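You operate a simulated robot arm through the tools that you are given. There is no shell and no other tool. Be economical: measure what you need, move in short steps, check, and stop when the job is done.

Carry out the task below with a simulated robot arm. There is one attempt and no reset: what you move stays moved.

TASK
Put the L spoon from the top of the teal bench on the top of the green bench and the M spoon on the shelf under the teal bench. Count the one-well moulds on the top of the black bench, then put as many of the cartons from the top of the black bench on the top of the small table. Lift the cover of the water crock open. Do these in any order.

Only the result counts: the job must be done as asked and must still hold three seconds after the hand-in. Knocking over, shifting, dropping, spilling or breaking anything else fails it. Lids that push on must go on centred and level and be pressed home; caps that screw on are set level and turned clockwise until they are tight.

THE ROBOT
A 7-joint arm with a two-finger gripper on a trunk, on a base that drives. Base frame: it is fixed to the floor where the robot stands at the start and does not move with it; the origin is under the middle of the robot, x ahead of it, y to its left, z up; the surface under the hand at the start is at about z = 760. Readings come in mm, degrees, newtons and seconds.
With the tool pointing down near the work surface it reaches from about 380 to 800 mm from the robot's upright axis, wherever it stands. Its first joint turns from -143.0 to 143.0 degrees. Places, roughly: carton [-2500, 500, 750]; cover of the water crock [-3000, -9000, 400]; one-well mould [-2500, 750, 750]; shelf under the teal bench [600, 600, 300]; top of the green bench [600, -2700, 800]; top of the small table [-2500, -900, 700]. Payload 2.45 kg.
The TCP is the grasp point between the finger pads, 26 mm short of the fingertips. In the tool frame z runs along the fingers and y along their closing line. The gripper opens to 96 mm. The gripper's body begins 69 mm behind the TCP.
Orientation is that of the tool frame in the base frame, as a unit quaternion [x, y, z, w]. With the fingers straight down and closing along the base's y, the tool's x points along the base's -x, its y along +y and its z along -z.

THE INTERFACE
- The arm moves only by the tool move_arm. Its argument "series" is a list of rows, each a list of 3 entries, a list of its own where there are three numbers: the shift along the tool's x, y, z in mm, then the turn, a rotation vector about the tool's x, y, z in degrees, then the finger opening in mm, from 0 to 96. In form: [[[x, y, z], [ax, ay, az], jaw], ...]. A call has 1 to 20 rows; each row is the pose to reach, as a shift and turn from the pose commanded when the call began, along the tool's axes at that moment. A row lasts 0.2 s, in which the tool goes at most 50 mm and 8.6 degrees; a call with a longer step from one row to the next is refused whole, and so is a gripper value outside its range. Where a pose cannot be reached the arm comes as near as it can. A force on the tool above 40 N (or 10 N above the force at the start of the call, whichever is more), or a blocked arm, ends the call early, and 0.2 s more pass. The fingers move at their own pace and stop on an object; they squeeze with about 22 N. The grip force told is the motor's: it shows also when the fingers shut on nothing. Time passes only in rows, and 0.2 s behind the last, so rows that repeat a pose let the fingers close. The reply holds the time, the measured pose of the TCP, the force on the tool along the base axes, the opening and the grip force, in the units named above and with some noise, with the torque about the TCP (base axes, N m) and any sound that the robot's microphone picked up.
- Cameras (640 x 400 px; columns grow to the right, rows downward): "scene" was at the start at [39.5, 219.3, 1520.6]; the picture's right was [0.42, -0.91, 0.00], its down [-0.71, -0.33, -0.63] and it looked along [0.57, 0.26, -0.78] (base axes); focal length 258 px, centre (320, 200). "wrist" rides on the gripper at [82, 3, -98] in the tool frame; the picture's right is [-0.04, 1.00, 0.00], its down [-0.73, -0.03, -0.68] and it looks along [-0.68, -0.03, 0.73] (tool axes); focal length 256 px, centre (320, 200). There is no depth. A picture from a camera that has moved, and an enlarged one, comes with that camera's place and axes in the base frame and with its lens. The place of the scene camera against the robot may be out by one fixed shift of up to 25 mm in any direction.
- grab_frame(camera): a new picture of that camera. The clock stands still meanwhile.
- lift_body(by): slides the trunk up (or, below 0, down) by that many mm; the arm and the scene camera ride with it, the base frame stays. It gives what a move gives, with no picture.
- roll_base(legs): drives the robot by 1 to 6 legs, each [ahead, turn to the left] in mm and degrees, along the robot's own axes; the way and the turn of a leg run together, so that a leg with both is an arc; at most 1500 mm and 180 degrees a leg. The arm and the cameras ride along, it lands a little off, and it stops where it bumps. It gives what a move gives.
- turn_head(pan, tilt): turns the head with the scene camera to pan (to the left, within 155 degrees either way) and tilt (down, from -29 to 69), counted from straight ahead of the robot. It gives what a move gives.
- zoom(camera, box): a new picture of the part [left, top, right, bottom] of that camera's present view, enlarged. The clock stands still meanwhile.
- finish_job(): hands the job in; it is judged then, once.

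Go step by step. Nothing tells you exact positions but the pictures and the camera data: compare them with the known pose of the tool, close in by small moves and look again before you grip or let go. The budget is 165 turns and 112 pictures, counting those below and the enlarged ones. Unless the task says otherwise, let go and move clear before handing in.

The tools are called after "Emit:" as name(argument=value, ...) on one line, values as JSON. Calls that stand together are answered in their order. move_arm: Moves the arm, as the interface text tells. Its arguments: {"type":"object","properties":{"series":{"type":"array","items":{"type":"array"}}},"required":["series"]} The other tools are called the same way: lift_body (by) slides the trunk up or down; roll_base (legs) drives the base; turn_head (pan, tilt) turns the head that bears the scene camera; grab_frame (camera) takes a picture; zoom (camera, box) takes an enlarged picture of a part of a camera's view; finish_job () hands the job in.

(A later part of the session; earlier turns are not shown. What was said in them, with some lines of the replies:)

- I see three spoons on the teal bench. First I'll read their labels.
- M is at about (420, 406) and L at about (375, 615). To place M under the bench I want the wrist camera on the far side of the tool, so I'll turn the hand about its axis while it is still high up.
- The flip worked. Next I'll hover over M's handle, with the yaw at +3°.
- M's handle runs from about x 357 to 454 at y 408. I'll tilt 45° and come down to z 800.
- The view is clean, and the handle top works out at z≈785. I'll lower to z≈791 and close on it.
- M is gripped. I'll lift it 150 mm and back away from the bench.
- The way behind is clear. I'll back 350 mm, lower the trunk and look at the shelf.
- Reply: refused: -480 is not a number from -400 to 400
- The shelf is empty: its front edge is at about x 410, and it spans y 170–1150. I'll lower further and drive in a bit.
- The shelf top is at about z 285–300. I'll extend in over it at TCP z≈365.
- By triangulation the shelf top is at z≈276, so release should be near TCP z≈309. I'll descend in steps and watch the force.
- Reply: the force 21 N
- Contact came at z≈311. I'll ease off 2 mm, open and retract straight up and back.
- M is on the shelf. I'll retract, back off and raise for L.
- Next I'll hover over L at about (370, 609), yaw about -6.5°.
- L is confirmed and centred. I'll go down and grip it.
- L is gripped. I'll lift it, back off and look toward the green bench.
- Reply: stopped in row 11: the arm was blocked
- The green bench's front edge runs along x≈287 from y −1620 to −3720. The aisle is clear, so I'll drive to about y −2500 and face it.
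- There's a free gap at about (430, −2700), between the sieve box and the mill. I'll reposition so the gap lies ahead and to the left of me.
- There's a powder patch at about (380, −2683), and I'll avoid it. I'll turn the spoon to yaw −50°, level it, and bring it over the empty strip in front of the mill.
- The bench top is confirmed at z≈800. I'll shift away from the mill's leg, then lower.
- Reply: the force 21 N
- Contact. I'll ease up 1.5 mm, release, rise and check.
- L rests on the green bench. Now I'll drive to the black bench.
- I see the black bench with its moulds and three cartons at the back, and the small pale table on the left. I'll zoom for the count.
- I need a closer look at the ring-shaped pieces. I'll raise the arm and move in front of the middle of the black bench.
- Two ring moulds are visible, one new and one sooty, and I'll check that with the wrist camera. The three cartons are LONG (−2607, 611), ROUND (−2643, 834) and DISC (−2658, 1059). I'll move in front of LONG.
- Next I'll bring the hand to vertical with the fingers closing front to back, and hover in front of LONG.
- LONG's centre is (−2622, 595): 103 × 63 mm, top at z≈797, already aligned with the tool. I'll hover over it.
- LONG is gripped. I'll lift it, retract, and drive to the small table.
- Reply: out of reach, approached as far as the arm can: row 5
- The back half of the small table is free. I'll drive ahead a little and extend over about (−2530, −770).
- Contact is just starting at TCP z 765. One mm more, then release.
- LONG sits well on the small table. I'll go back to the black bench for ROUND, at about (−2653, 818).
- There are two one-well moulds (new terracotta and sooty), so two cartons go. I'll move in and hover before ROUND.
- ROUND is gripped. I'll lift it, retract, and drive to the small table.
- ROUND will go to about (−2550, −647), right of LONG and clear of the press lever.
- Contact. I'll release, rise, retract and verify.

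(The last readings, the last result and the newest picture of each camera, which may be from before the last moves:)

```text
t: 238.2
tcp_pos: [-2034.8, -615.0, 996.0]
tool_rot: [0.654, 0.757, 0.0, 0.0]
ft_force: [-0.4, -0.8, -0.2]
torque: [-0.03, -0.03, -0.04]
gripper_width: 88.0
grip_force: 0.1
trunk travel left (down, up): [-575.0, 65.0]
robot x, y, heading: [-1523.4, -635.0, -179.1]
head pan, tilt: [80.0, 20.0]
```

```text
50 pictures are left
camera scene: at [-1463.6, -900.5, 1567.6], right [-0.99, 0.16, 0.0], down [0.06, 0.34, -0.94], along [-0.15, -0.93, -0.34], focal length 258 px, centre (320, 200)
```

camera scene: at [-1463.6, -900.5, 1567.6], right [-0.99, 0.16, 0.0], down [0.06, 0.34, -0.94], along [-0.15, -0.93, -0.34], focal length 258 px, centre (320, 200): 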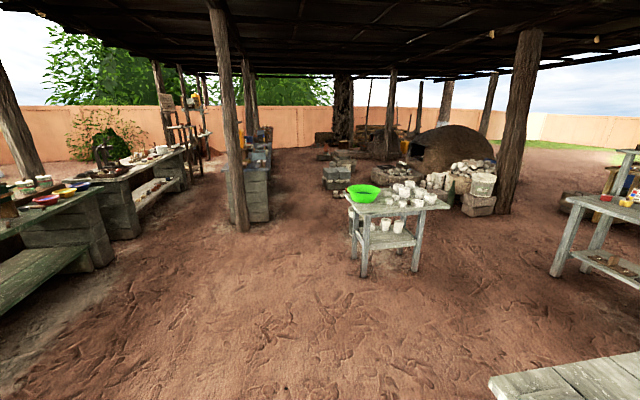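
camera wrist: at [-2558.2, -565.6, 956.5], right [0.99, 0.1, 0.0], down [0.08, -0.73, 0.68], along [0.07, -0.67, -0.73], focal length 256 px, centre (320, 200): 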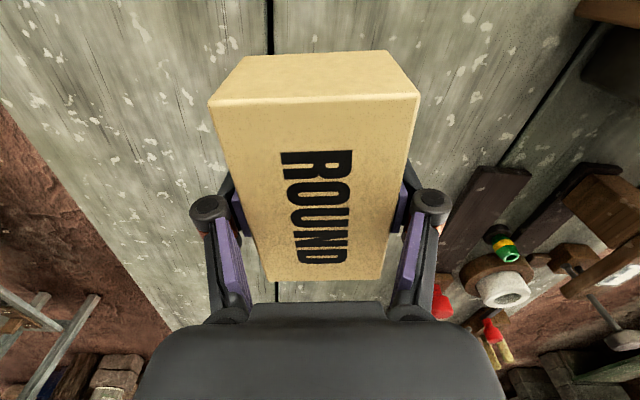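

Emit:
zoom(camera="scene", box=[230, 90, 520, 260])

Emit:
zoom(camera="scene", box=[290, 110, 400, 180])

```text
2.21 times, centred on (375, 175) of scene
camera zoom: at [-1463.6, -900.5, 1567.6], right [-0.99, 0.16, 0.0], down [0.06, 0.34, -0.94], along [-0.15, -0.93, -0.34], focal length 569 px, centre (199, 255)
```

zoom: 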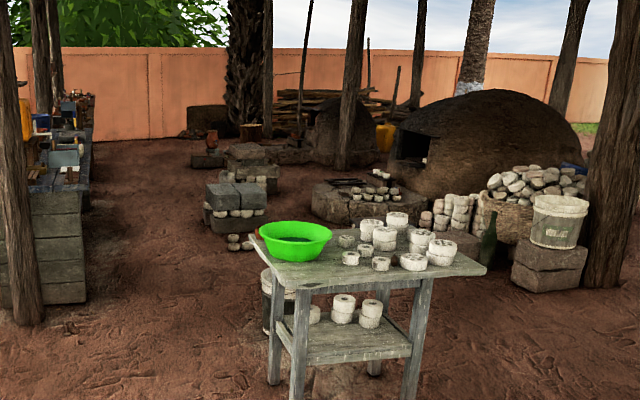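

```text
5.71 times, centred on (345, 145) of scene
camera zoom: at [-1463.6, -900.5, 1567.6], right [-0.99, 0.16, 0.0], down [0.06, 0.34, -0.94], along [-0.15, -0.93, -0.34], focal length 1474 px, centre (177, 514)
```

zoom: 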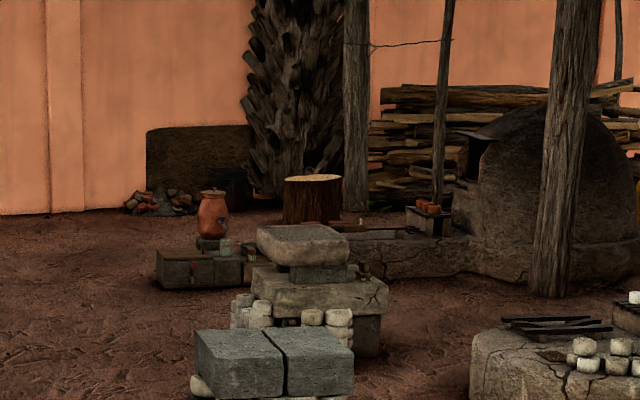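

Both cartons are on the small table. The crock is the clay jar far down the yard at about (−2970, −9000), so I'll drive down the corridor toward it.

Emit:
roll_base(legs=[[0, 84.2], [1200, 0], [1170, 0], [0, 5], [1400, 0], [1300, 0]])

Emit:
turn_head(pan=-20, tilt=15)

Emit:
grab_frame(camera="scene")

```text
t: 266.6
tcp_pos: [-1799.0, -6195.0, 996.5]
tool_rot: [-0.067, 0.998, 0.0, 0.0]
ft_force: [0.0, -0.1, -0.6]
torque: [-0.01, 0.03, 0.02]
gripper_width: 87.9
grip_force: 0.1
trunk travel left (down, up): [-575.0, 65.0]
robot x, y, heading: [-1771.8, -5678.5, -89.8]
head pan, tilt: [80.0, 20.0]
```

```text
t: 268.4
tcp_pos: [-1798.7, -6194.9, 996.6]
tool_rot: [-0.068, 0.998, 0.0, 0.0]
ft_force: [-0.5, 0.4, -0.4]
torque: [0.0, -0.04, -0.01]
gripper_width: 88.1
grip_force: 0.0
trunk travel left (down, up): [-575.0, 65.0]
robot x, y, heading: [-1773.2, -5680.9, -89.8]
head pan, tilt: [-20.0, 15.0]
```

```text
47 pictures are left
camera scene: at [-1603.9, -5713.2, 1575.7], right [-0.94, 0.34, 0.0], down [0.09, 0.24, -0.97], along [-0.33, -0.91, -0.26], focal length 258 px, centre (320, 200)
```

scene: 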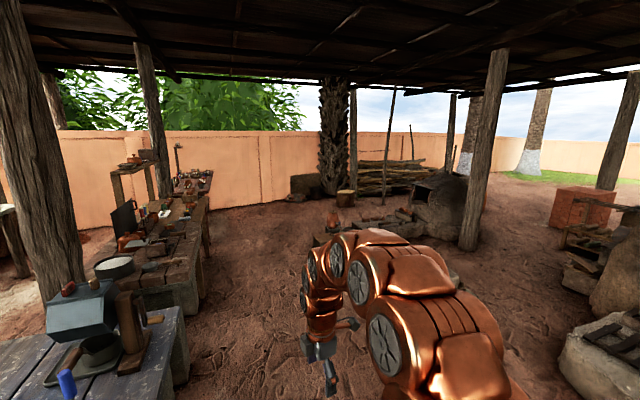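

Emit:
roll_base(legs=[[0, -8], [1000, 0], [900, 0]])

Emit:
turn_head(pan=-40, tilt=30)

Emit:
grab_frame(camera="scene")

```text
t: 278.5
tcp_pos: [-2117.5, -8070.9, 996.7]
tool_rot: [-0.001, 1.0, 0.0, -0.001]
ft_force: [0.2, 0.1, 0.3]
torque: [0.0, -0.02, 0.0]
gripper_width: 88.1
grip_force: 0.0
trunk travel left (down, up): [-575.0, 65.0]
robot x, y, heading: [-2026.7, -7568.6, -97.1]
head pan, tilt: [-20.0, 15.0]
```

```text
t: 279.4
tcp_pos: [-2117.4, -8071.2, 997.0]
tool_rot: [-0.001, 1.0, 0.0, -0.001]
ft_force: [0.7, 0.7, -0.6]
torque: [0.01, 0.03, 0.0]
gripper_width: 88.0
grip_force: 0.1
trunk travel left (down, up): [-575.0, 65.0]
robot x, y, heading: [-2025.8, -7564.2, -97.7]
head pan, tilt: [-40.0, 30.0]
```

```text
46 pictures are left
camera scene: at [-1885.3, -7595.0, 1551.6], right [-0.68, 0.74, 0.0], down [0.37, 0.34, -0.87], along [-0.64, -0.59, -0.5], focal length 258 px, centre (320, 200)
```

scene: 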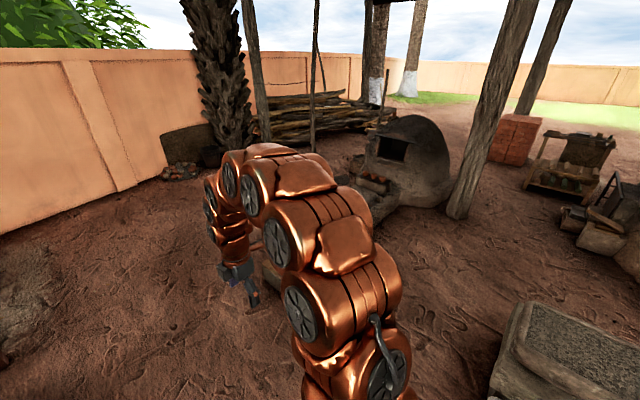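

Emit:
roll_base(legs=[[0, 40]])

Emit:
turn_head(pan=-85, tilt=35)

Emit:
grab_frame(camera="scene")

```text
t: 281.6
tcp_pos: [-1770.4, -8012.0, 996.5]
tool_rot: [-0.342, 0.94, 0.0, 0.0]
ft_force: [0.2, 0.8, -0.6]
torque: [-0.04, 0.02, -0.02]
gripper_width: 88.1
grip_force: 0.1
trunk travel left (down, up): [-575.0, 65.0]
robot x, y, heading: [-2024.3, -7564.0, -57.5]
head pan, tilt: [-40.0, 30.0]
```

```text
t: 282.7
tcp_pos: [-1770.8, -8013.3, 995.8]
tool_rot: [-0.342, 0.94, 0.0, 0.0]
ft_force: [0.5, 0.2, -0.4]
torque: [0.01, 0.0, 0.01]
gripper_width: 88.0
grip_force: 0.1
trunk travel left (down, up): [-575.0, 65.0]
robot x, y, heading: [-2028.4, -7566.7, -57.5]
head pan, tilt: [-85.0, 35.0]
```

```text
45 pictures are left
camera scene: at [-1948.7, -7473.5, 1543.7], right [-0.61, 0.79, 0.0], down [0.45, 0.35, -0.82], along [-0.65, -0.5, -0.57], focal length 258 px, centre (320, 200)
```

scene: 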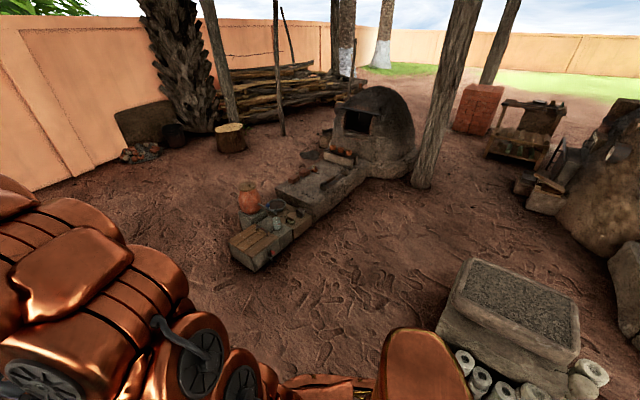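

Emit:
zoom(camera="scene", box=[215, 165, 325, 275])

```text
3.64 times, centred on (270, 220) of scene
camera zoom: at [-1948.7, -7473.5, 1543.7], right [-0.61, 0.79, 0.0], down [0.45, 0.35, -0.82], along [-0.65, -0.5, -0.57], focal length 938 px, centre (502, 127)
```

zoom: 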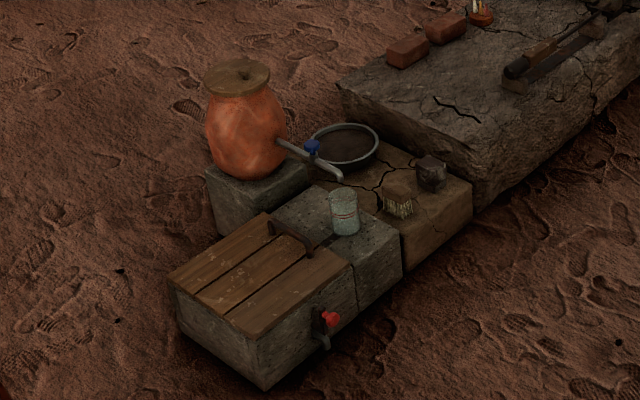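

The crock has a wooden disc cover with a knob at about (−3015, −9040, 430). I'll approach it from the open +x side.

Emit:
roll_base(legs=[[0, -35], [1000, 0], [560, 0], [0, -92], [150, 0]])

Emit:
turn_head(pan=20, tilt=50)

Emit:
grab_frame(camera="scene")

Emit:
grab_frame(camera="wrist")

```text
t: 297.3
tcp_pos: [-2756.1, -9036.5, 996.9]
tool_rot: [0.689, 0.724, -0.001, 0.0]
ft_force: [0.1, 0.4, 0.5]
torque: [0.01, 0.0, 0.03]
gripper_width: 88.2
grip_force: 0.0
trunk travel left (down, up): [-575.0, 65.0]
robot x, y, heading: [-2249.0, -9104.0, 175.1]
head pan, tilt: [-85.0, 35.0]
```

```text
t: 299.1
tcp_pos: [-2758.6, -9036.9, 997.0]
tool_rot: [0.69, 0.724, -0.001, -0.001]
ft_force: [-0.2, 0.1, 0.5]
torque: [-0.01, 0.02, 0.0]
gripper_width: 87.9
grip_force: 0.2
trunk travel left (down, up): [-575.0, 65.0]
robot x, y, heading: [-2247.3, -9105.3, 175.3]
head pan, tilt: [20.0, 50.0]
```

```text
43 pictures are left
camera scene: at [-2266.9, -9305.1, 1522.0], right [-0.26, 0.97, 0.0], down [0.74, 0.2, -0.64], along [-0.62, -0.17, -0.77], focal length 258 px, centre (320, 200)
```

scene: 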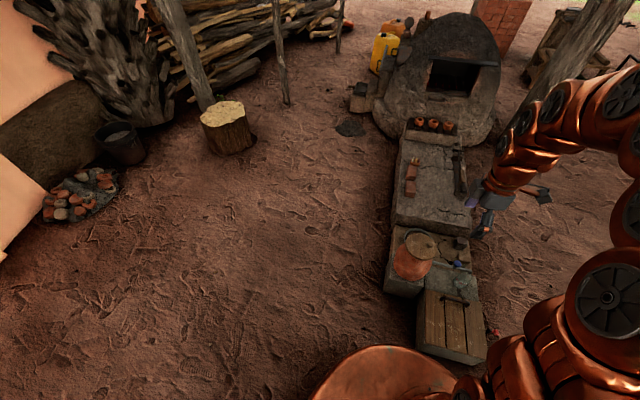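

```text
42 pictures are left
camera wrist: at [-2758.0, -8954.5, 1093.9], right [1.0, 0.01, 0.0], down [0.01, -0.73, 0.68], along [0.01, -0.68, -0.73], focal length 256 px, centre (320, 200)
```

wrist: 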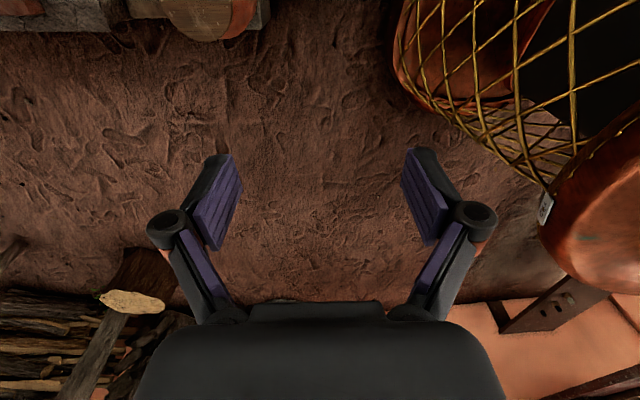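

Emit:
zoom(camera="scene", box=[375, 215, 485, 305])

```text
4.44 times, centred on (430, 260) of scene
camera zoom: at [-2266.9, -9305.1, 1522.0], right [-0.26, 0.97, 0.0], down [0.74, 0.2, -0.64], along [-0.62, -0.17, -0.77], focal length 1147 px, centre (-169, -67)
```

zoom: 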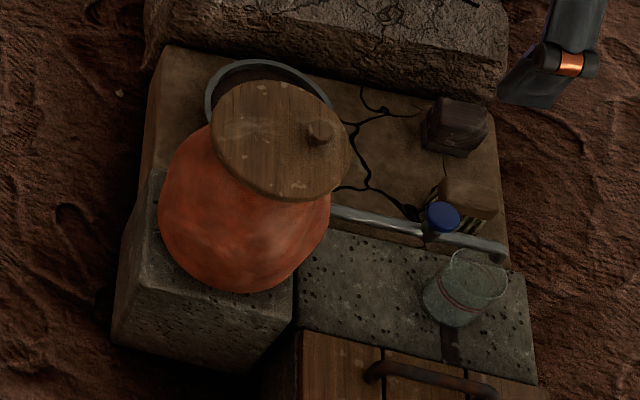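

The knob sits on the +y (spigot) side of the cover, so the hinge should be on the −y side. I'll move closer, lower the trunk and look with the wrist camera.

Emit:
roll_base(legs=[[100, 0]])

Emit:
lift_body(by=-340)

Emit:
move_arm(series=[[[25, -25, 0], [0, 0, 0], 88], [[50, -50, 0], [0, 0, 0], 88], [[75, -75, 0], [0, 0, 0], 88], [[95, -100, 0], [0, 0, 0], 88], [[95, -130, 0], [0, 0, 0], 88], [[95, -130, 0], [0, 0, 0], 88]])

Emit:
grab_frame(camera="wrist")

Emit:
grab_frame(camera="scene")

```text
t: 300.2
tcp_pos: [-2856.1, -9027.7, 996.8]
tool_rot: [0.69, 0.723, -0.001, 0.0]
ft_force: [-0.1, -0.6, -0.4]
torque: [0.02, 0.0, 0.0]
gripper_width: 87.8
grip_force: 0.0
trunk travel left (down, up): [-575.0, 65.0]
robot x, y, heading: [-2344.6, -9097.7, 175.0]
head pan, tilt: [20.0, 50.0]
```

```text
t: 303.6
tcp_pos: [-2855.8, -9027.9, 657.1]
tool_rot: [0.69, 0.724, 0.0, 0.0]
ft_force: [0.5, 0.2, -1.2]
torque: [0.0, 0.03, 0.02]
gripper_width: 87.9
grip_force: 0.1
trunk travel left (down, up): [-235.0, 405.0]
robot x, y, heading: [-2343.4, -9094.5, 175.0]
head pan, tilt: [20.0, 50.0]
```

```text
t: 305.0
tcp_pos: [-2990.3, -8938.7, 657.5]
tool_rot: [0.69, 0.724, 0.0, 0.0]
ft_force: [0.1, 0.0, 0.2]
torque: [-0.01, -0.01, 0.01]
gripper_width: 87.9
grip_force: 0.1
trunk travel left (down, up): [-235.0, 405.0]
robot x, y, heading: [-2343.7, -9094.2, 175.1]
head pan, tilt: [20.0, 50.0]
```

```text
40 pictures are left
camera wrist: at [-2990.5, -8856.4, 753.9], right [1.0, 0.01, 0.0], down [0.01, -0.73, 0.68], along [0.0, -0.68, -0.73], focal length 256 px, centre (320, 200)
```

wrist: 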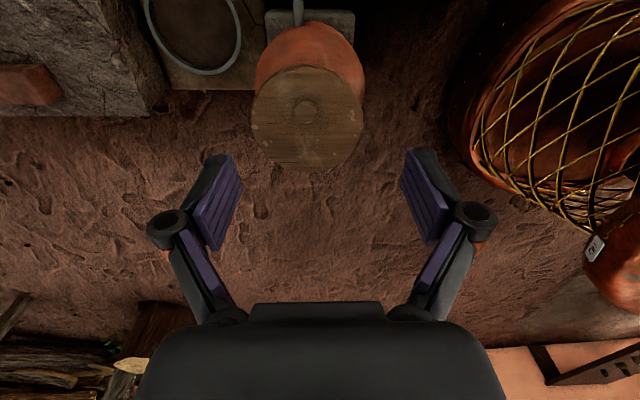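

```text
39 pictures are left
camera scene: at [-2365.5, -9296.7, 1182.0], right [-0.26, 0.97, 0.0], down [0.74, 0.2, -0.64], along [-0.62, -0.17, -0.77], focal length 258 px, centre (320, 200)
```

scene: 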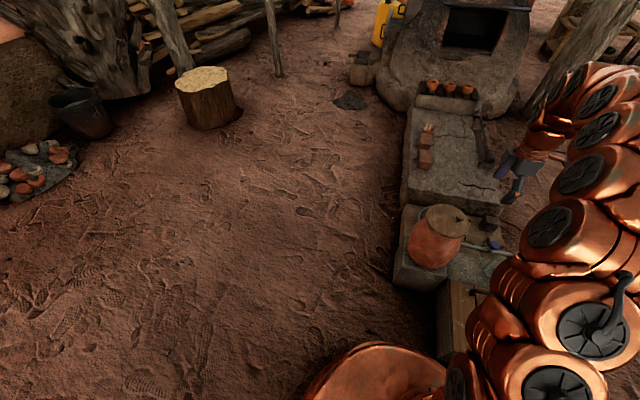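

Emit:
move_arm(series=[[[-15, -7, 45], [0, 0, 0], 70], [[-30, -14, 90], [0, 0, 0], 70], [[-45, -20, 130], [0, 0, 0], 70], [[-45, -20, 130], [0, 0, 0], 70]])

Emit:
grab_frame(camera="wrist")

Emit:
zoom(camera="scene", box=[390, 180, 520, 290])

```text
t: 306.0
tcp_pos: [-3007.6, -8985.9, 527.0]
tool_rot: [0.69, 0.723, 0.0, 0.0]
ft_force: [1.0, 0.6, 0.3]
torque: [0.02, 0.0, 0.0]
gripper_width: 70.1
grip_force: 0.0
trunk travel left (down, up): [-235.0, 405.0]
robot x, y, heading: [-2344.5, -9096.9, 174.8]
head pan, tilt: [20.0, 50.0]
```

```text
38 pictures are left
camera wrist: at [-3008.4, -8903.1, 623.9], right [1.0, 0.01, 0.0], down [0.01, -0.73, 0.68], along [0.01, -0.68, -0.73], focal length 256 px, centre (320, 200)
```

wrist: 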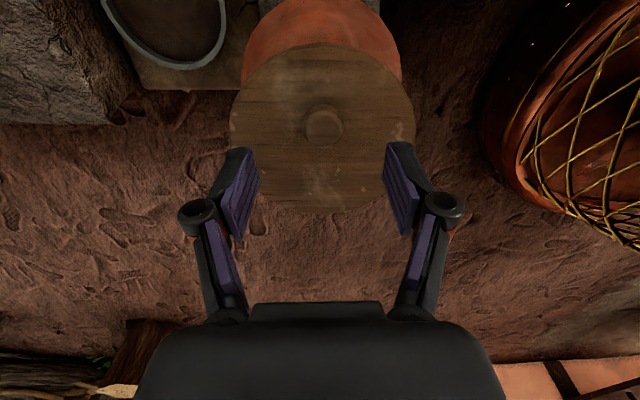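

```text
3.64 times, centred on (455, 235) of scene
camera zoom: at [-2365.5, -9296.7, 1182.0], right [-0.26, 0.97, 0.0], down [0.74, 0.2, -0.64], along [-0.62, -0.17, -0.77], focal length 938 px, centre (-171, 73)
```

zoom: 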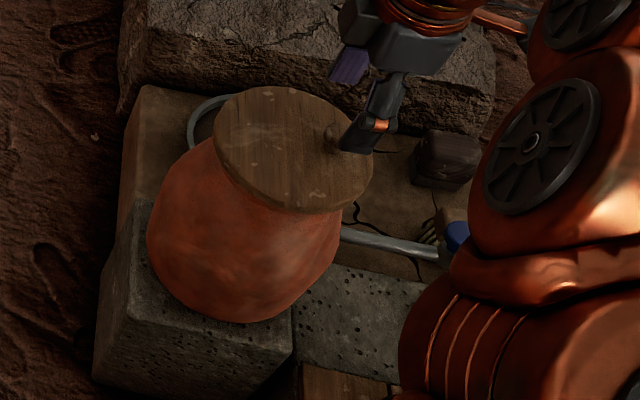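

The knob is at about (−3005, −8982), top z≈460. I'll lower to just above it and check.

Emit:
move_arm(series=[[[2, 2, 15], [0, 0, 0], 60], [[4, 3, 33], [0, 0, 0], 50], [[4, 3, 33], [0, 0, 0], 50]])

Emit:
grab_frame(camera="wrist")

Emit:
zoom(camera="scene", box=[410, 180, 490, 260])

```text
t: 306.8
tcp_pos: [-3005.6, -8980.8, 495.6]
tool_rot: [0.69, 0.724, 0.0, 0.0]
ft_force: [0.2, 0.1, -0.1]
torque: [-0.01, 0.03, -0.03]
gripper_width: 50.2
grip_force: 0.1
trunk travel left (down, up): [-235.0, 405.0]
robot x, y, heading: [-2341.2, -9098.3, 175.0]
head pan, tilt: [20.0, 50.0]
```

```text
36 pictures are left
camera wrist: at [-3005.5, -8898.3, 591.6], right [1.0, 0.01, 0.0], down [0.01, -0.73, 0.68], along [0.0, -0.68, -0.73], focal length 256 px, centre (320, 200)
```

wrist: 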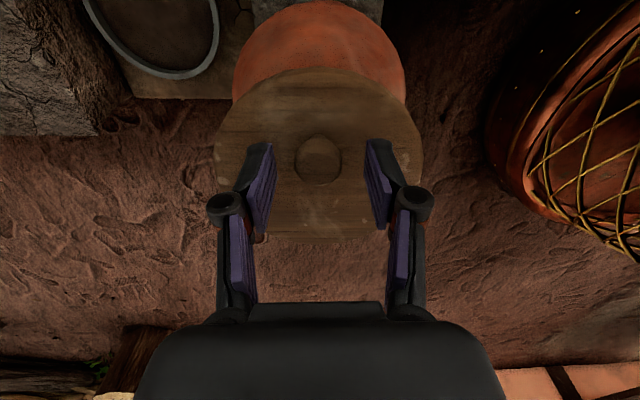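

```text
5.00 times, centred on (450, 220) of scene
camera zoom: at [-2365.5, -9296.7, 1182.0], right [-0.26, 0.97, 0.0], down [0.74, 0.2, -0.64], along [-0.62, -0.17, -0.77], focal length 1290 px, centre (-330, 100)
```

zoom: 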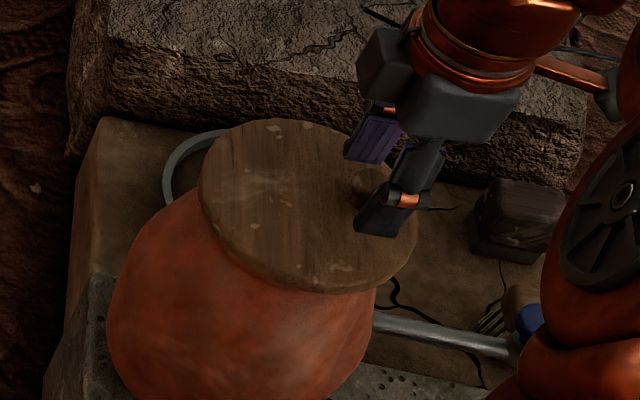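

The knob is between the fingers and its top is near the fingertip level. I'll lower 16 mm and check the force.

Emit:
move_arm(series=[[[1, 0, 8], [0, 0, 0], 50], [[1, 0, 16], [0, 0, 0], 50], [[1, 0, 16], [0, 0, 0], 50]])

Emit:
grab_frame(camera="wrist")

```text
t: 307.6
tcp_pos: [-3005.2, -8980.0, 477.9]
tool_rot: [0.69, 0.723, 0.0, 0.0]
ft_force: [2.1, -0.9, 7.1]
torque: [-0.07, -0.19, -0.01]
gripper_width: 50.4
grip_force: 0.2
trunk travel left (down, up): [-235.0, 405.0]
robot x, y, heading: [-2343.8, -9097.9, 175.3]
head pan, tilt: [20.0, 50.0]
```

```text
34 pictures are left
camera wrist: at [-3005.1, -8897.5, 575.7], right [1.0, 0.01, 0.0], down [0.01, -0.73, 0.68], along [0.0, -0.68, -0.73], focal length 256 px, centre (320, 200)
```

wrist: 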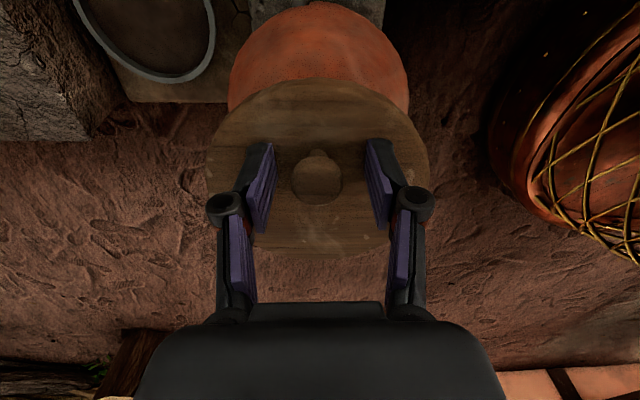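

The fingertips touch the cover at z≈452 with the knob centred. I'll lift 2 mm and close on the knob.

Emit:
move_arm(series=[[[0, -1, -2], [0, 0, 0], 50], [[0, -1, -2], [0, 0, 0], 30], [[0, -1, -2], [0, 0, 0], 5], [[0, -1, -2], [0, 0, 0], 5], [[0, -1, -2], [0, 0, 0], 5], [[0, -1, -2], [0, 0, 0], 5]])

Emit:
zoom(camera="scene", box=[400, 170, 500, 270])

```text
t: 309.0
tcp_pos: [-3007.1, -8979.4, 480.2]
tool_rot: [0.69, 0.723, 0.0, -0.002]
ft_force: [-2.0, 1.2, 11.4]
torque: [-0.21, 0.0, 0.07]
gripper_width: 24.0
grip_force: 45.1
trunk travel left (down, up): [-235.0, 405.0]
robot x, y, heading: [-2344.7, -9095.7, 175.3]
head pan, tilt: [20.0, 50.0]
```

```text
4.00 times, centred on (450, 220) of scene
camera zoom: at [-2365.1, -9296.7, 1182.1], right [-0.26, 0.97, 0.0], down [0.74, 0.2, -0.64], along [-0.62, -0.17, -0.77], focal length 1032 px, centre (-200, 120)
```

zoom: 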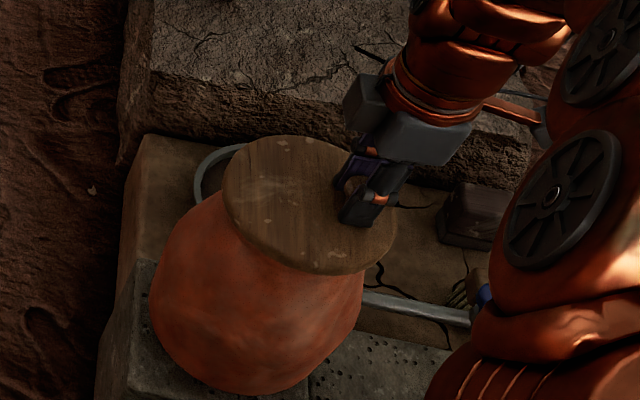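

Emit:
move_arm(series=[[[0, 0, -4], [0, 0, 0], 5], [[0, 0, -8], [0, 0, 0], 5], [[0, 0, -12], [0, 0, 0], 5], [[0, 0, -12], [0, 0, 0], 5]])

Emit:
zoom(camera="scene", box=[400, 170, 500, 270])

Emit:
grab_frame(camera="wrist")

```text
t: 310.0
tcp_pos: [-3006.6, -8982.1, 492.7]
tool_rot: [0.69, 0.724, 0.0, 0.001]
ft_force: [-6.2, -22.1, -18.7]
torque: [0.77, 0.13, 0.12]
gripper_width: 24.1
grip_force: 45.0
trunk travel left (down, up): [-235.0, 405.0]
robot x, y, heading: [-2346.3, -9097.1, 175.3]
head pan, tilt: [20.0, 50.0]
```

```text
4.00 times, centred on (450, 220) of scene
camera zoom: at [-2366.1, -9297.3, 1181.7], right [-0.26, 0.96, 0.0], down [0.74, 0.2, -0.64], along [-0.62, -0.17, -0.77], focal length 1032 px, centre (-200, 120)
```

zoom: 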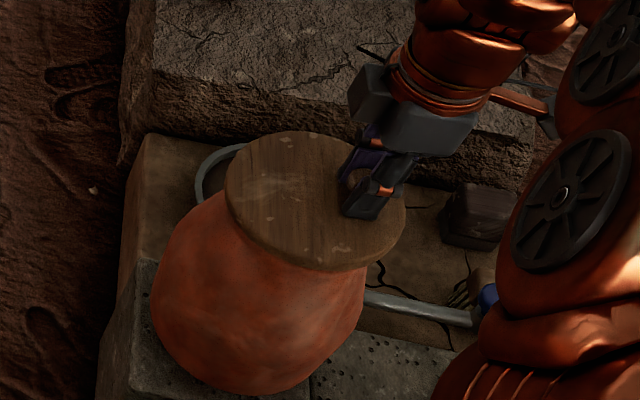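

```text
31 pictures are left
camera wrist: at [-3006.9, -8899.6, 587.9], right [1.0, 0.01, 0.0], down [0.01, -0.73, 0.68], along [0.01, -0.68, -0.73], focal length 256 px, centre (320, 200)
```

wrist: 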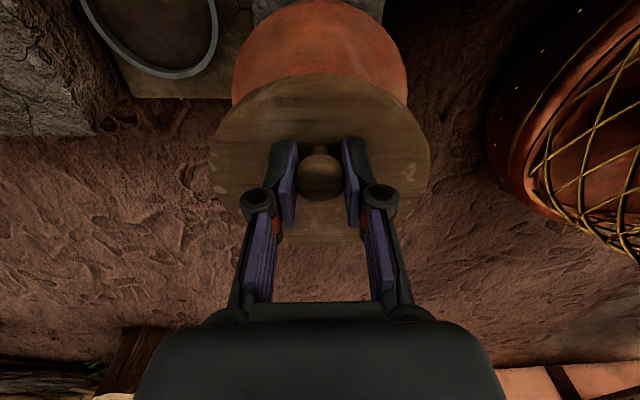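

The cover tilts up about a hinge on the −y side. I'll follow the arc now, turning the hand along with it.

Emit:
move_arm(series=[[[-4, 0, -2], [0, 5, 0], 5], [[-7.6, 0, -4.9], [0, 10, 0], 5], [[-7.6, 0, -4.9], [0, 10, 0], 5]])

```text
t: 310.8
tcp_pos: [-3006.2, -8986.1, 498.0]
tool_rot: [0.688, 0.72, 0.061, -0.065]
ft_force: [-9.2, 10.3, 14.2]
torque: [-0.84, 0.14, -0.06]
gripper_width: 24.2
grip_force: 45.1
trunk travel left (down, up): [-235.0, 405.0]
robot x, y, heading: [-2345.3, -9097.5, 175.1]
head pan, tilt: [20.0, 50.0]
```

Emit:
move_arm(series=[[[-1, 0, -6], [0, 2, 0], 5], [[-2.5, 0, -11.5], [0, 5, 0], 5], [[-4.3, 0, -17.2], [0, 8, 0], 5], [[-4.3, 0, -17.2], [0, 8, 0], 5]])

```text
t: 311.8
tcp_pos: [-3006.0, -8993.7, 512.7]
tool_rot: [0.681, 0.715, 0.108, -0.115]
ft_force: [-29.1, 15.1, -0.5]
torque: [1.12, 0.25, 0.07]
gripper_width: 24.0
grip_force: 45.0
trunk travel left (down, up): [-235.0, 405.0]
robot x, y, heading: [-2348.6, -9093.0, 175.1]
head pan, tilt: [20.0, 50.0]
```

Emit:
move_arm(series=[[[1, -2, 0], [0, 1.5, 0], 5], [[2, -4, 0.5], [0, 3, 0], 5], [[2, -4, 0.5], [0, 3, 0], 5]])

Emit:
grab_frame(camera="wrist")

Emit:
zoom(camera="scene", box=[400, 160, 510, 270])

```text
t: 312.6
tcp_pos: [-3006.2, -8994.4, 511.5]
tool_rot: [0.679, 0.711, 0.128, -0.129]
ft_force: [25.3, -23.0, 2.5]
torque: [-1.74, -0.47, -0.09]
gripper_width: 24.0
grip_force: 45.3
trunk travel left (down, up): [-235.0, 405.0]
robot x, y, heading: [-2348.9, -9093.3, 175.3]
head pan, tilt: [20.0, 50.0]
```

```text
30 pictures are left
camera wrist: at [-3005.5, -8952.4, 630.7], right [1.0, 0.01, -0.01], down [0.01, -0.93, 0.37], along [0.0, -0.37, -0.93], focal length 256 px, centre (320, 200)
```

wrist: 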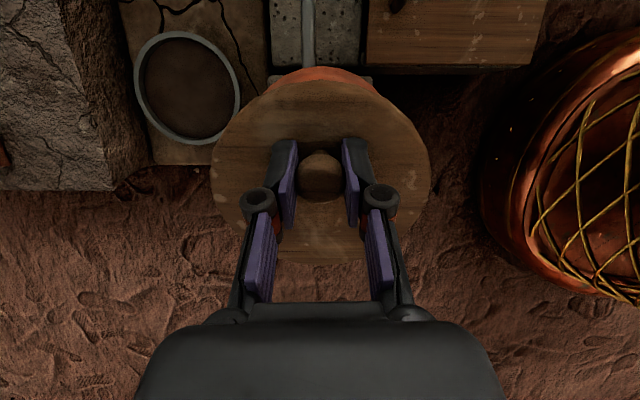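

```text
3.64 times, centred on (455, 215) of scene
camera zoom: at [-2364.0, -9297.4, 1181.7], right [-0.26, 0.96, 0.0], down [0.74, 0.2, -0.64], along [-0.62, -0.17, -0.77], focal length 938 px, centre (-171, 146)
```

zoom: 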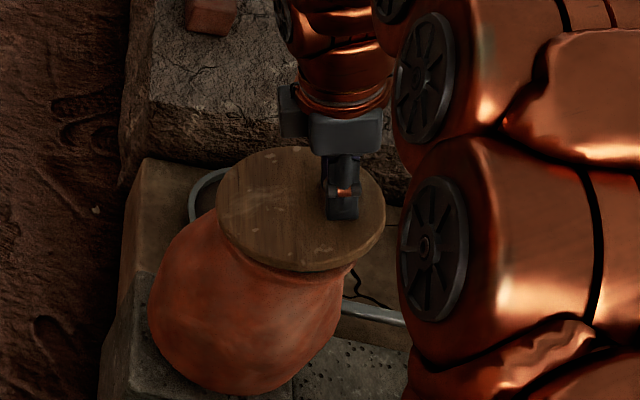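

The arc fits a hinge at y≈−9081, z≈453 with radius about 105 mm. I'll continue along it to about 30°, correcting for the sideways force.

Emit:
move_arm(series=[[[-2.8, 1.3, -6], [-0.3, 2, -0.1], 5], [[-5, 0.8, -12.5], [-0.6, 5.5, -0.2], 5], [[-7.5, 0.3, -19.4], [-1, 9, -0.4], 5], [[-7.5, 0.3, -19.4], [-1, 9, -0.4], 5]])

```text
t: 313.3
tcp_pos: [-3006.6, -9003.7, 523.6]
tool_rot: [0.669, 0.702, 0.177, -0.168]
ft_force: [-0.9, 0.5, -7.5]
torque: [0.53, 0.02, 0.09]
gripper_width: 24.0
grip_force: 44.8
trunk travel left (down, up): [-235.0, 405.0]
robot x, y, heading: [-2346.9, -9096.2, 175.1]
head pan, tilt: [20.0, 50.0]
stopped in row 3: the force on the tool passed its limit at 47 N (the readings are from after the stop); the commanded pose is now the measured one
```

Emit:
move_arm(series=[[[-1.9, -0.2, -7.5], [-0.2, 4.2, -0.1], 5], [[-4.6, -0.5, -14.8], [-0.3, 8.5, -0.2], 5], [[-7.8, -0.8, -21.9], [-0.5, 12.7, -0.3], 5], [[-7.8, -0.8, -21.9], [-0.5, 12.7, -0.3], 5]])

```text
t: 314.3
tcp_pos: [-3007.6, -9022.3, 538.2]
tool_rot: [0.645, 0.68, 0.252, -0.241]
ft_force: [10.1, -13.8, -4.1]
torque: [-1.07, -0.12, -0.03]
gripper_width: 24.2
grip_force: 45.2
trunk travel left (down, up): [-235.0, 405.0]
robot x, y, heading: [-2348.0, -9098.8, 175.3]
head pan, tilt: [20.0, 50.0]
```

Emit:
move_arm(series=[[[-2.8, 0.3, -8.7], [-0.1, 3.5, -0.1], 5], [[-6.1, 0, -17.1], [-0.3, 8.5, -0.3], 5], [[-10.2, -0.3, -25.3], [-0.5, 13.5, -0.4], 5], [[-10.2, -0.3, -25.3], [-0.5, 13.5, -0.4], 5]])

Emit:
grab_frame(camera="wrist")

```text
t: 315.3
tcp_pos: [-3005.9, -9044.3, 551.1]
tool_rot: [0.609, 0.648, 0.33, -0.316]
ft_force: [13.1, -5.8, -16.6]
torque: [-0.01, -0.1, -0.07]
gripper_width: 24.1
grip_force: 44.5
trunk travel left (down, up): [-235.0, 405.0]
robot x, y, heading: [-2344.9, -9096.1, 175.0]
head pan, tilt: [20.0, 50.0]
```

```text
28 pictures are left
camera wrist: at [-3006.9, -9076.6, 673.3], right [1.0, 0.02, 0.01], down [0.02, -0.98, -0.2], along [0.01, 0.2, -0.98], focal length 256 px, centre (320, 200)
```

wrist: 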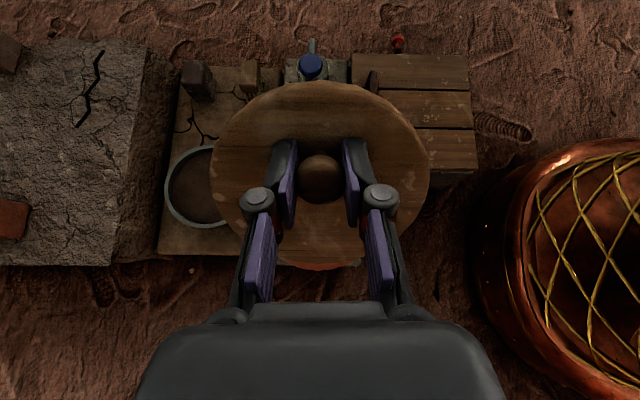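

Emit:
move_arm(series=[[[-4.1, 0.6, -9.3], [-0.2, 5.6, -0.2], 5], [[-8.3, 0.2, -18.7], [-0.3, 11.3, -0.4], 5], [[-13.7, -0.3, -27.4], [-0.5, 17, -0.6], 5], [[-13.7, -0.3, -27.4], [-0.5, 17, -0.6], 5]])

```text
t: 316.3
tcp_pos: [-3006.5, -9076.0, 557.1]
tool_rot: [0.551, 0.596, 0.42, -0.406]
ft_force: [0.4, -12.7, 10.0]
torque: [-1.36, -0.16, -0.12]
gripper_width: 23.9
grip_force: 45.4
trunk travel left (down, up): [-235.0, 405.0]
robot x, y, heading: [-2345.0, -9096.3, 175.2]
head pan, tilt: [20.0, 50.0]
```

Emit:
move_arm(series=[[[-2.5, -0.4, -10.2], [-0.1, 4.5, -0.2], 5], [[-6.5, -0.9, -19.5], [-0.2, 10, -0.5], 5], [[-11.3, -1.4, -29.2], [-0.3, 15.5, -0.7], 5], [[-11.3, -1.4, -29.2], [-0.3, 15.5, -0.7], 5]])

Emit:
grab_frame(camera="wrist")

Emit:
grab_frame(camera="scene")

```text
t: 317.3
tcp_pos: [-3005.8, -9105.0, 555.8]
tool_rot: [0.488, 0.537, 0.496, -0.476]
ft_force: [-3.7, 11.3, 8.8]
torque: [1.36, -0.06, -0.01]
gripper_width: 23.9
grip_force: 44.9
trunk travel left (down, up): [-235.0, 405.0]
robot x, y, heading: [-2346.6, -9096.9, 175.1]
head pan, tilt: [20.0, 50.0]
```

```text
27 pictures are left
camera wrist: at [-3005.3, -9198.8, 641.1], right [1.0, 0.03, 0.03], down [0.04, -0.72, -0.7], along [0.0, 0.7, -0.72], focal length 256 px, centre (320, 200)
```

wrist: 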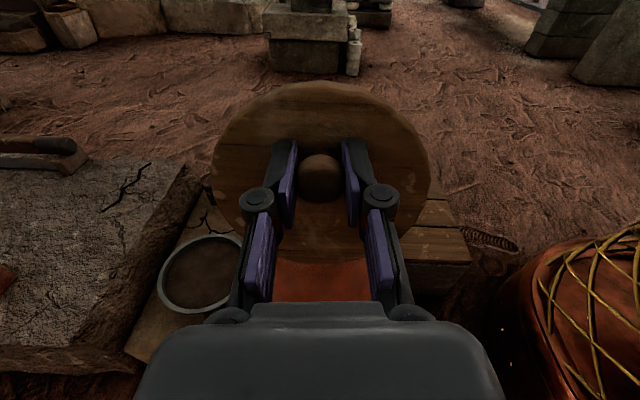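

```text
26 pictures are left
camera scene: at [-2365.4, -9296.8, 1182.1], right [-0.26, 0.97, 0.0], down [0.74, 0.2, -0.64], along [-0.62, -0.17, -0.77], focal length 258 px, centre (320, 200)
```

scene: 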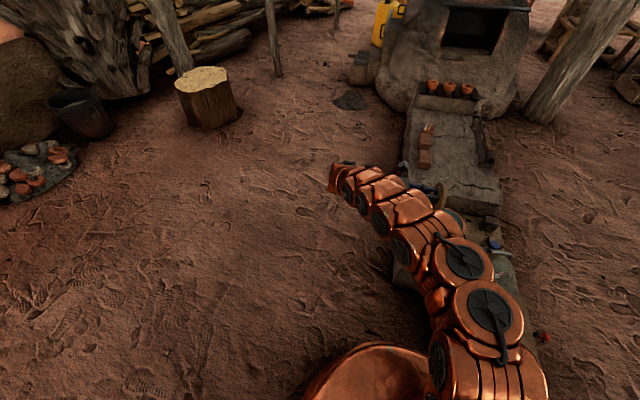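

Emit:
move_arm(series=[[[-3.3, -0.4, -8.8], [0, 6.5, -0.2], 5], [[-7.4, -0.8, -17.6], [0, 12, -0.5], 5], [[-12.4, -1.2, -25.9], [0, 17.5, -0.7], 5], [[-12.4, -1.2, -25.9], [0, 17.5, -0.7], 5]])

```text
t: 318.3
tcp_pos: [-3005.0, -9133.6, 544.9]
tool_rot: [0.403, 0.462, 0.567, -0.55]
ft_force: [4.7, -16.0, 7.8]
torque: [-1.11, 0.06, -0.63]
gripper_width: 24.1
grip_force: 45.7
trunk travel left (down, up): [-235.0, 405.0]
robot x, y, heading: [-2346.8, -9096.7, 175.0]
head pan, tilt: [20.0, 50.0]
```

Emit:
move_arm(series=[[[-2.2, -0.2, -6], [0, 3, -0.1], 5], [[-4.7, -0.4, -12], [0, 6, -0.2], 5], [[-4.7, -0.4, -12], [0, 6, -0.2], 5]])

Emit:
grab_frame(camera="wrist")

```text
t: 319.1
tcp_pos: [-3005.6, -9143.9, 539.5]
tool_rot: [0.372, 0.433, 0.587, -0.574]
ft_force: [-15.0, -12.0, 31.5]
torque: [-0.11, 0.17, -0.37]
gripper_width: 24.2
grip_force: 44.6
trunk travel left (down, up): [-235.0, 405.0]
robot x, y, heading: [-2348.1, -9096.1, 175.2]
head pan, tilt: [20.0, 50.0]
```

```text
25 pictures are left
camera wrist: at [-3001.4, -9264.0, 580.1], right [1.0, 0.05, 0.04], down [0.06, -0.38, -0.92], along [-0.03, 0.92, -0.38], focal length 256 px, centre (320, 200)
```

wrist: 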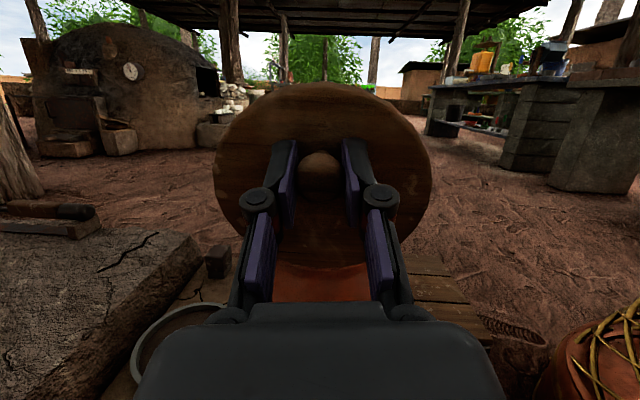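

The cover is about 110° open, near its stop. I'll ease off, release gently and back off a little.

Emit:
move_arm(series=[[[2, 0.5, 0], [0, 0, 0], 5], [[2, 0.5, 0], [0, 0, 0], 24], [[2, 0.5, 0], [0, 0, 0], 35], [[2, 0.5, 0], [0, 0, 0], 45], [[2, 0.5, -10], [0, 0, 0], 45], [[4, 0.5, -30], [0, 0, 0], 45], [[8, 0.5, -50], [0, 0, 0], 45], [[8, 0.5, -50], [0, 0, 0], 45]])

Emit:
grab_frame(camera="wrist")

```text
t: 320.9
tcp_pos: [-2986.7, -9168.7, 542.0]
tool_rot: [0.371, 0.438, 0.586, -0.573]
ft_force: [0.8, 0.1, 0.0]
torque: [-0.02, 0.02, 0.01]
gripper_width: 44.9
grip_force: 0.0
out of reach, approached as far as the arm can: row 6, 7, 8
trunk travel left (down, up): [-235.0, 405.0]
robot x, y, heading: [-2341.6, -9092.0, 175.0]
head pan, tilt: [20.0, 50.0]
```

```text
24 pictures are left
camera wrist: at [-2983.6, -9289.0, 583.3], right [1.0, 0.05, 0.05], down [0.07, -0.38, -0.92], along [-0.03, 0.92, -0.39], focal length 256 px, centre (320, 200)
```

wrist: 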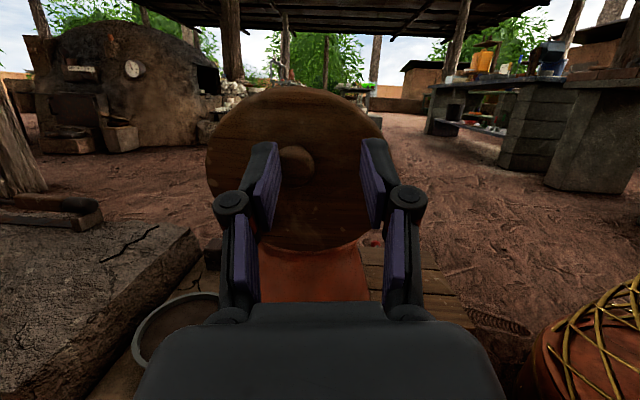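

The cover stays open. The hand is just clear of the knob, so I'll rotate it back and away from the cover.

Emit:
move_arm(series=[[[0, 0, 0], [0, -7, 0], 45], [[0, 0, 0], [0, -14, 0], 45], [[0, 0, 0], [0, -21, 0], 45], [[0, 0, 0], [0, -28, 0], 45], [[0, 0, 0], [0, -35, 0], 45], [[0, 0, 0], [0, -35, 0], 45]])

Emit:
grab_frame(camera="wrist")

```text
t: 322.3
tcp_pos: [-2986.8, -9169.0, 541.1]
tool_rot: [0.531, 0.586, 0.449, -0.415]
ft_force: [-0.1, -0.3, -0.4]
torque: [0.01, -0.01, -0.02]
gripper_width: 45.0
grip_force: 0.2
trunk travel left (down, up): [-235.0, 405.0]
robot x, y, heading: [-2346.8, -9096.0, 174.9]
head pan, tilt: [20.0, 50.0]
```

```text
23 pictures are left
camera wrist: at [-2990.9, -9242.8, 643.8], right [1.0, 0.02, 0.05], down [0.04, -0.84, -0.54], along [0.03, 0.54, -0.84], focal length 256 px, centre (320, 200)
```

wrist: 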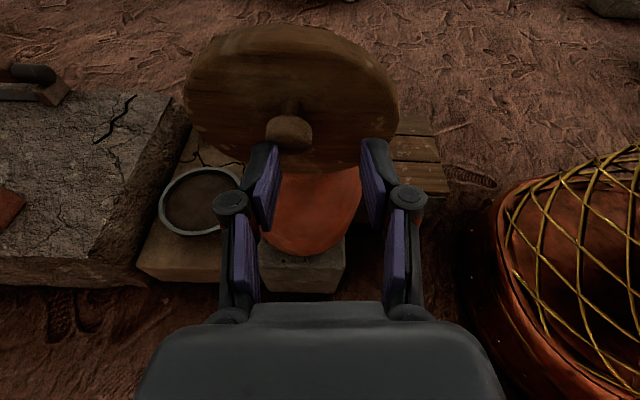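

Emit:
move_arm(series=[[[-5, 0, -20], [0, -4, 0], 45], [[-9, 0, -39], [0, -8, 0], 45], [[-14, 10, -58], [0, -12, 0], 45], [[-18, 40, -78], [0, -16, 0], 45], [[-18, 80, -78], [0, -20, 0], 45], [[-18, 120, -78], [0, -20, 0], 45], [[-18, 120, -78], [0, -20, 0], 45]])

Emit:
grab_frame(camera="scene")

Emit:
grab_frame(camera="wrist")

```text
t: 323.9
tcp_pos: [-2864.9, -9244.3, 554.5]
tool_rot: [0.602, 0.649, 0.35, -0.307]
ft_force: [0.2, -1.1, -0.6]
torque: [0.0, 0.04, 0.02]
gripper_width: 45.1
grip_force: 0.0
trunk travel left (down, up): [-235.0, 405.0]
robot x, y, heading: [-2341.7, -9097.7, 175.2]
head pan, tilt: [20.0, 50.0]
```

```text
22 pictures are left
camera scene: at [-2365.5, -9297.3, 1181.9], right [-0.26, 0.97, 0.0], down [0.74, 0.2, -0.64], along [-0.62, -0.17, -0.77], focal length 258 px, centre (320, 200)
```

scene: 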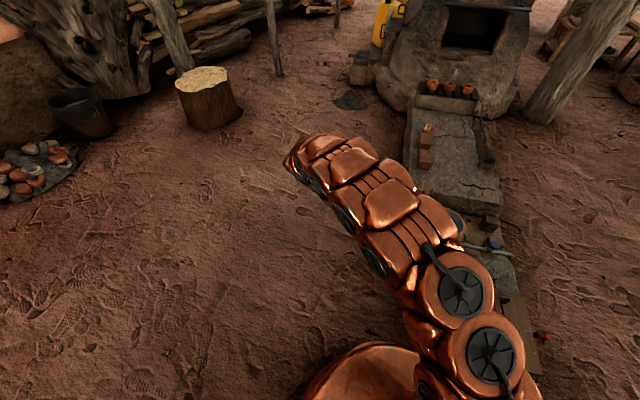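

```text
21 pictures are left
camera wrist: at [-2871.3, -9278.7, 675.9], right [1.0, 0.01, 0.05], down [0.02, -0.98, -0.22], along [0.05, 0.22, -0.97], focal length 256 px, centre (320, 200)
```

wrist: 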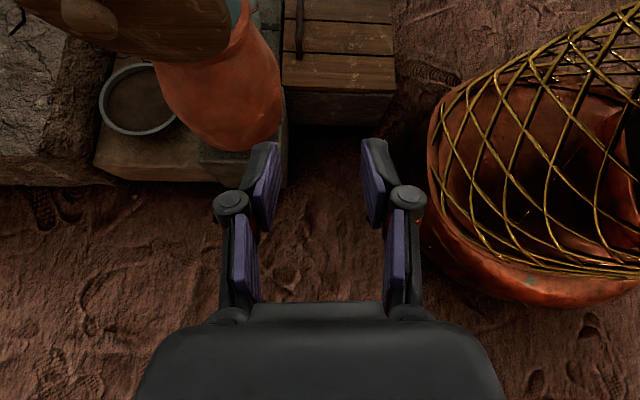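

The hand is clear of the cover. I'll back the robot off and do a final check.

Emit:
roll_base(legs=[[-300, 0]])

Emit:
turn_head(pan=0, tilt=35)

Emit:
grab_frame(camera="scene")

```text
t: 325.9
tcp_pos: [-2567.7, -9271.9, 554.1]
tool_rot: [0.601, 0.65, 0.349, -0.307]
ft_force: [0.0, -0.2, -0.2]
torque: [0.02, 0.01, 0.0]
gripper_width: 45.0
grip_force: 0.0
trunk travel left (down, up): [-235.0, 405.0]
robot x, y, heading: [-2044.8, -9126.0, 175.0]
head pan, tilt: [20.0, 50.0]
```

```text
t: 326.8
tcp_pos: [-2567.0, -9271.8, 554.3]
tool_rot: [0.601, 0.65, 0.349, -0.307]
ft_force: [-0.7, -0.4, -0.2]
torque: [0.01, 0.0, -0.02]
gripper_width: 44.9
grip_force: 0.1
trunk travel left (down, up): [-235.0, 405.0]
robot x, y, heading: [-2047.3, -9126.0, 175.3]
head pan, tilt: [0.0, 35.0]
```

```text
20 pictures are left
camera scene: at [-2080.2, -9294.3, 1203.6], right [0.08, 1.0, 0.0], down [0.57, -0.05, -0.82], along [-0.82, 0.07, -0.57], focal length 258 px, centre (320, 200)
```

scene: 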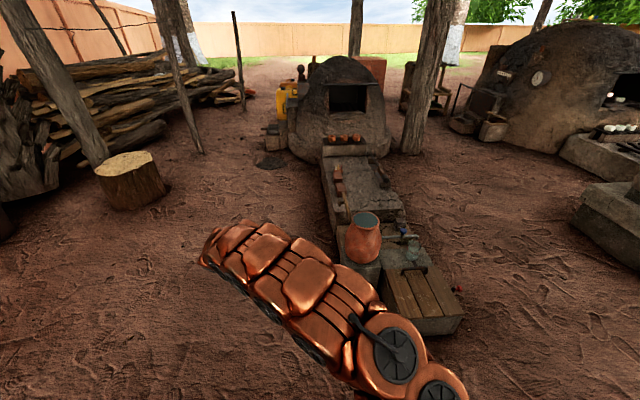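

Emit:
zoom(camera="scene", box=[310, 180, 450, 290])

```text
3.64 times, centred on (380, 235) of scene
camera zoom: at [-2080.2, -9294.3, 1203.6], right [0.08, 1.0, 0.0], down [0.57, -0.05, -0.82], along [-0.82, 0.07, -0.57], focal length 938 px, centre (102, 73)
```

zoom: 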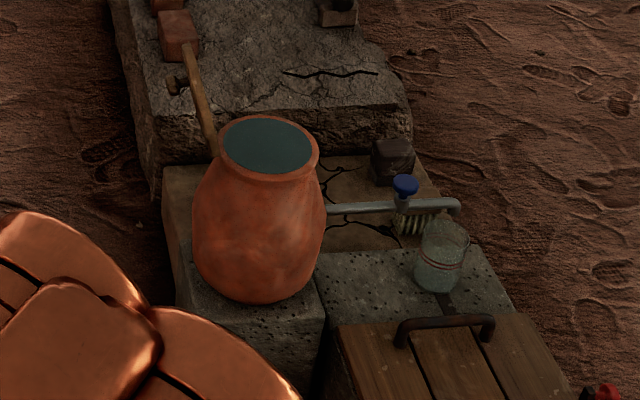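

The crock's cover stands open on its hinge, both spoons are placed, and two cartons (one per one-well mould) are on the small table. I'm handing in.

Emit:
finish_job()

```text
The job is handed in.
```

I finished all the parts and handed the job in; I have not seen the judge's result.

- **Spoons:** the M spoon is on the shelf under the teal bench, and the L spoon is on top of the green bench.
- **Cartons:** I counted two one-well moulds on the black bench, a new terracotta one and a sooty one. I put two cartons, LONG and ROUND, on the small table.
- **Water crock:** its cover is open, about 110° back on its hinge, and it stayed there after I let go.
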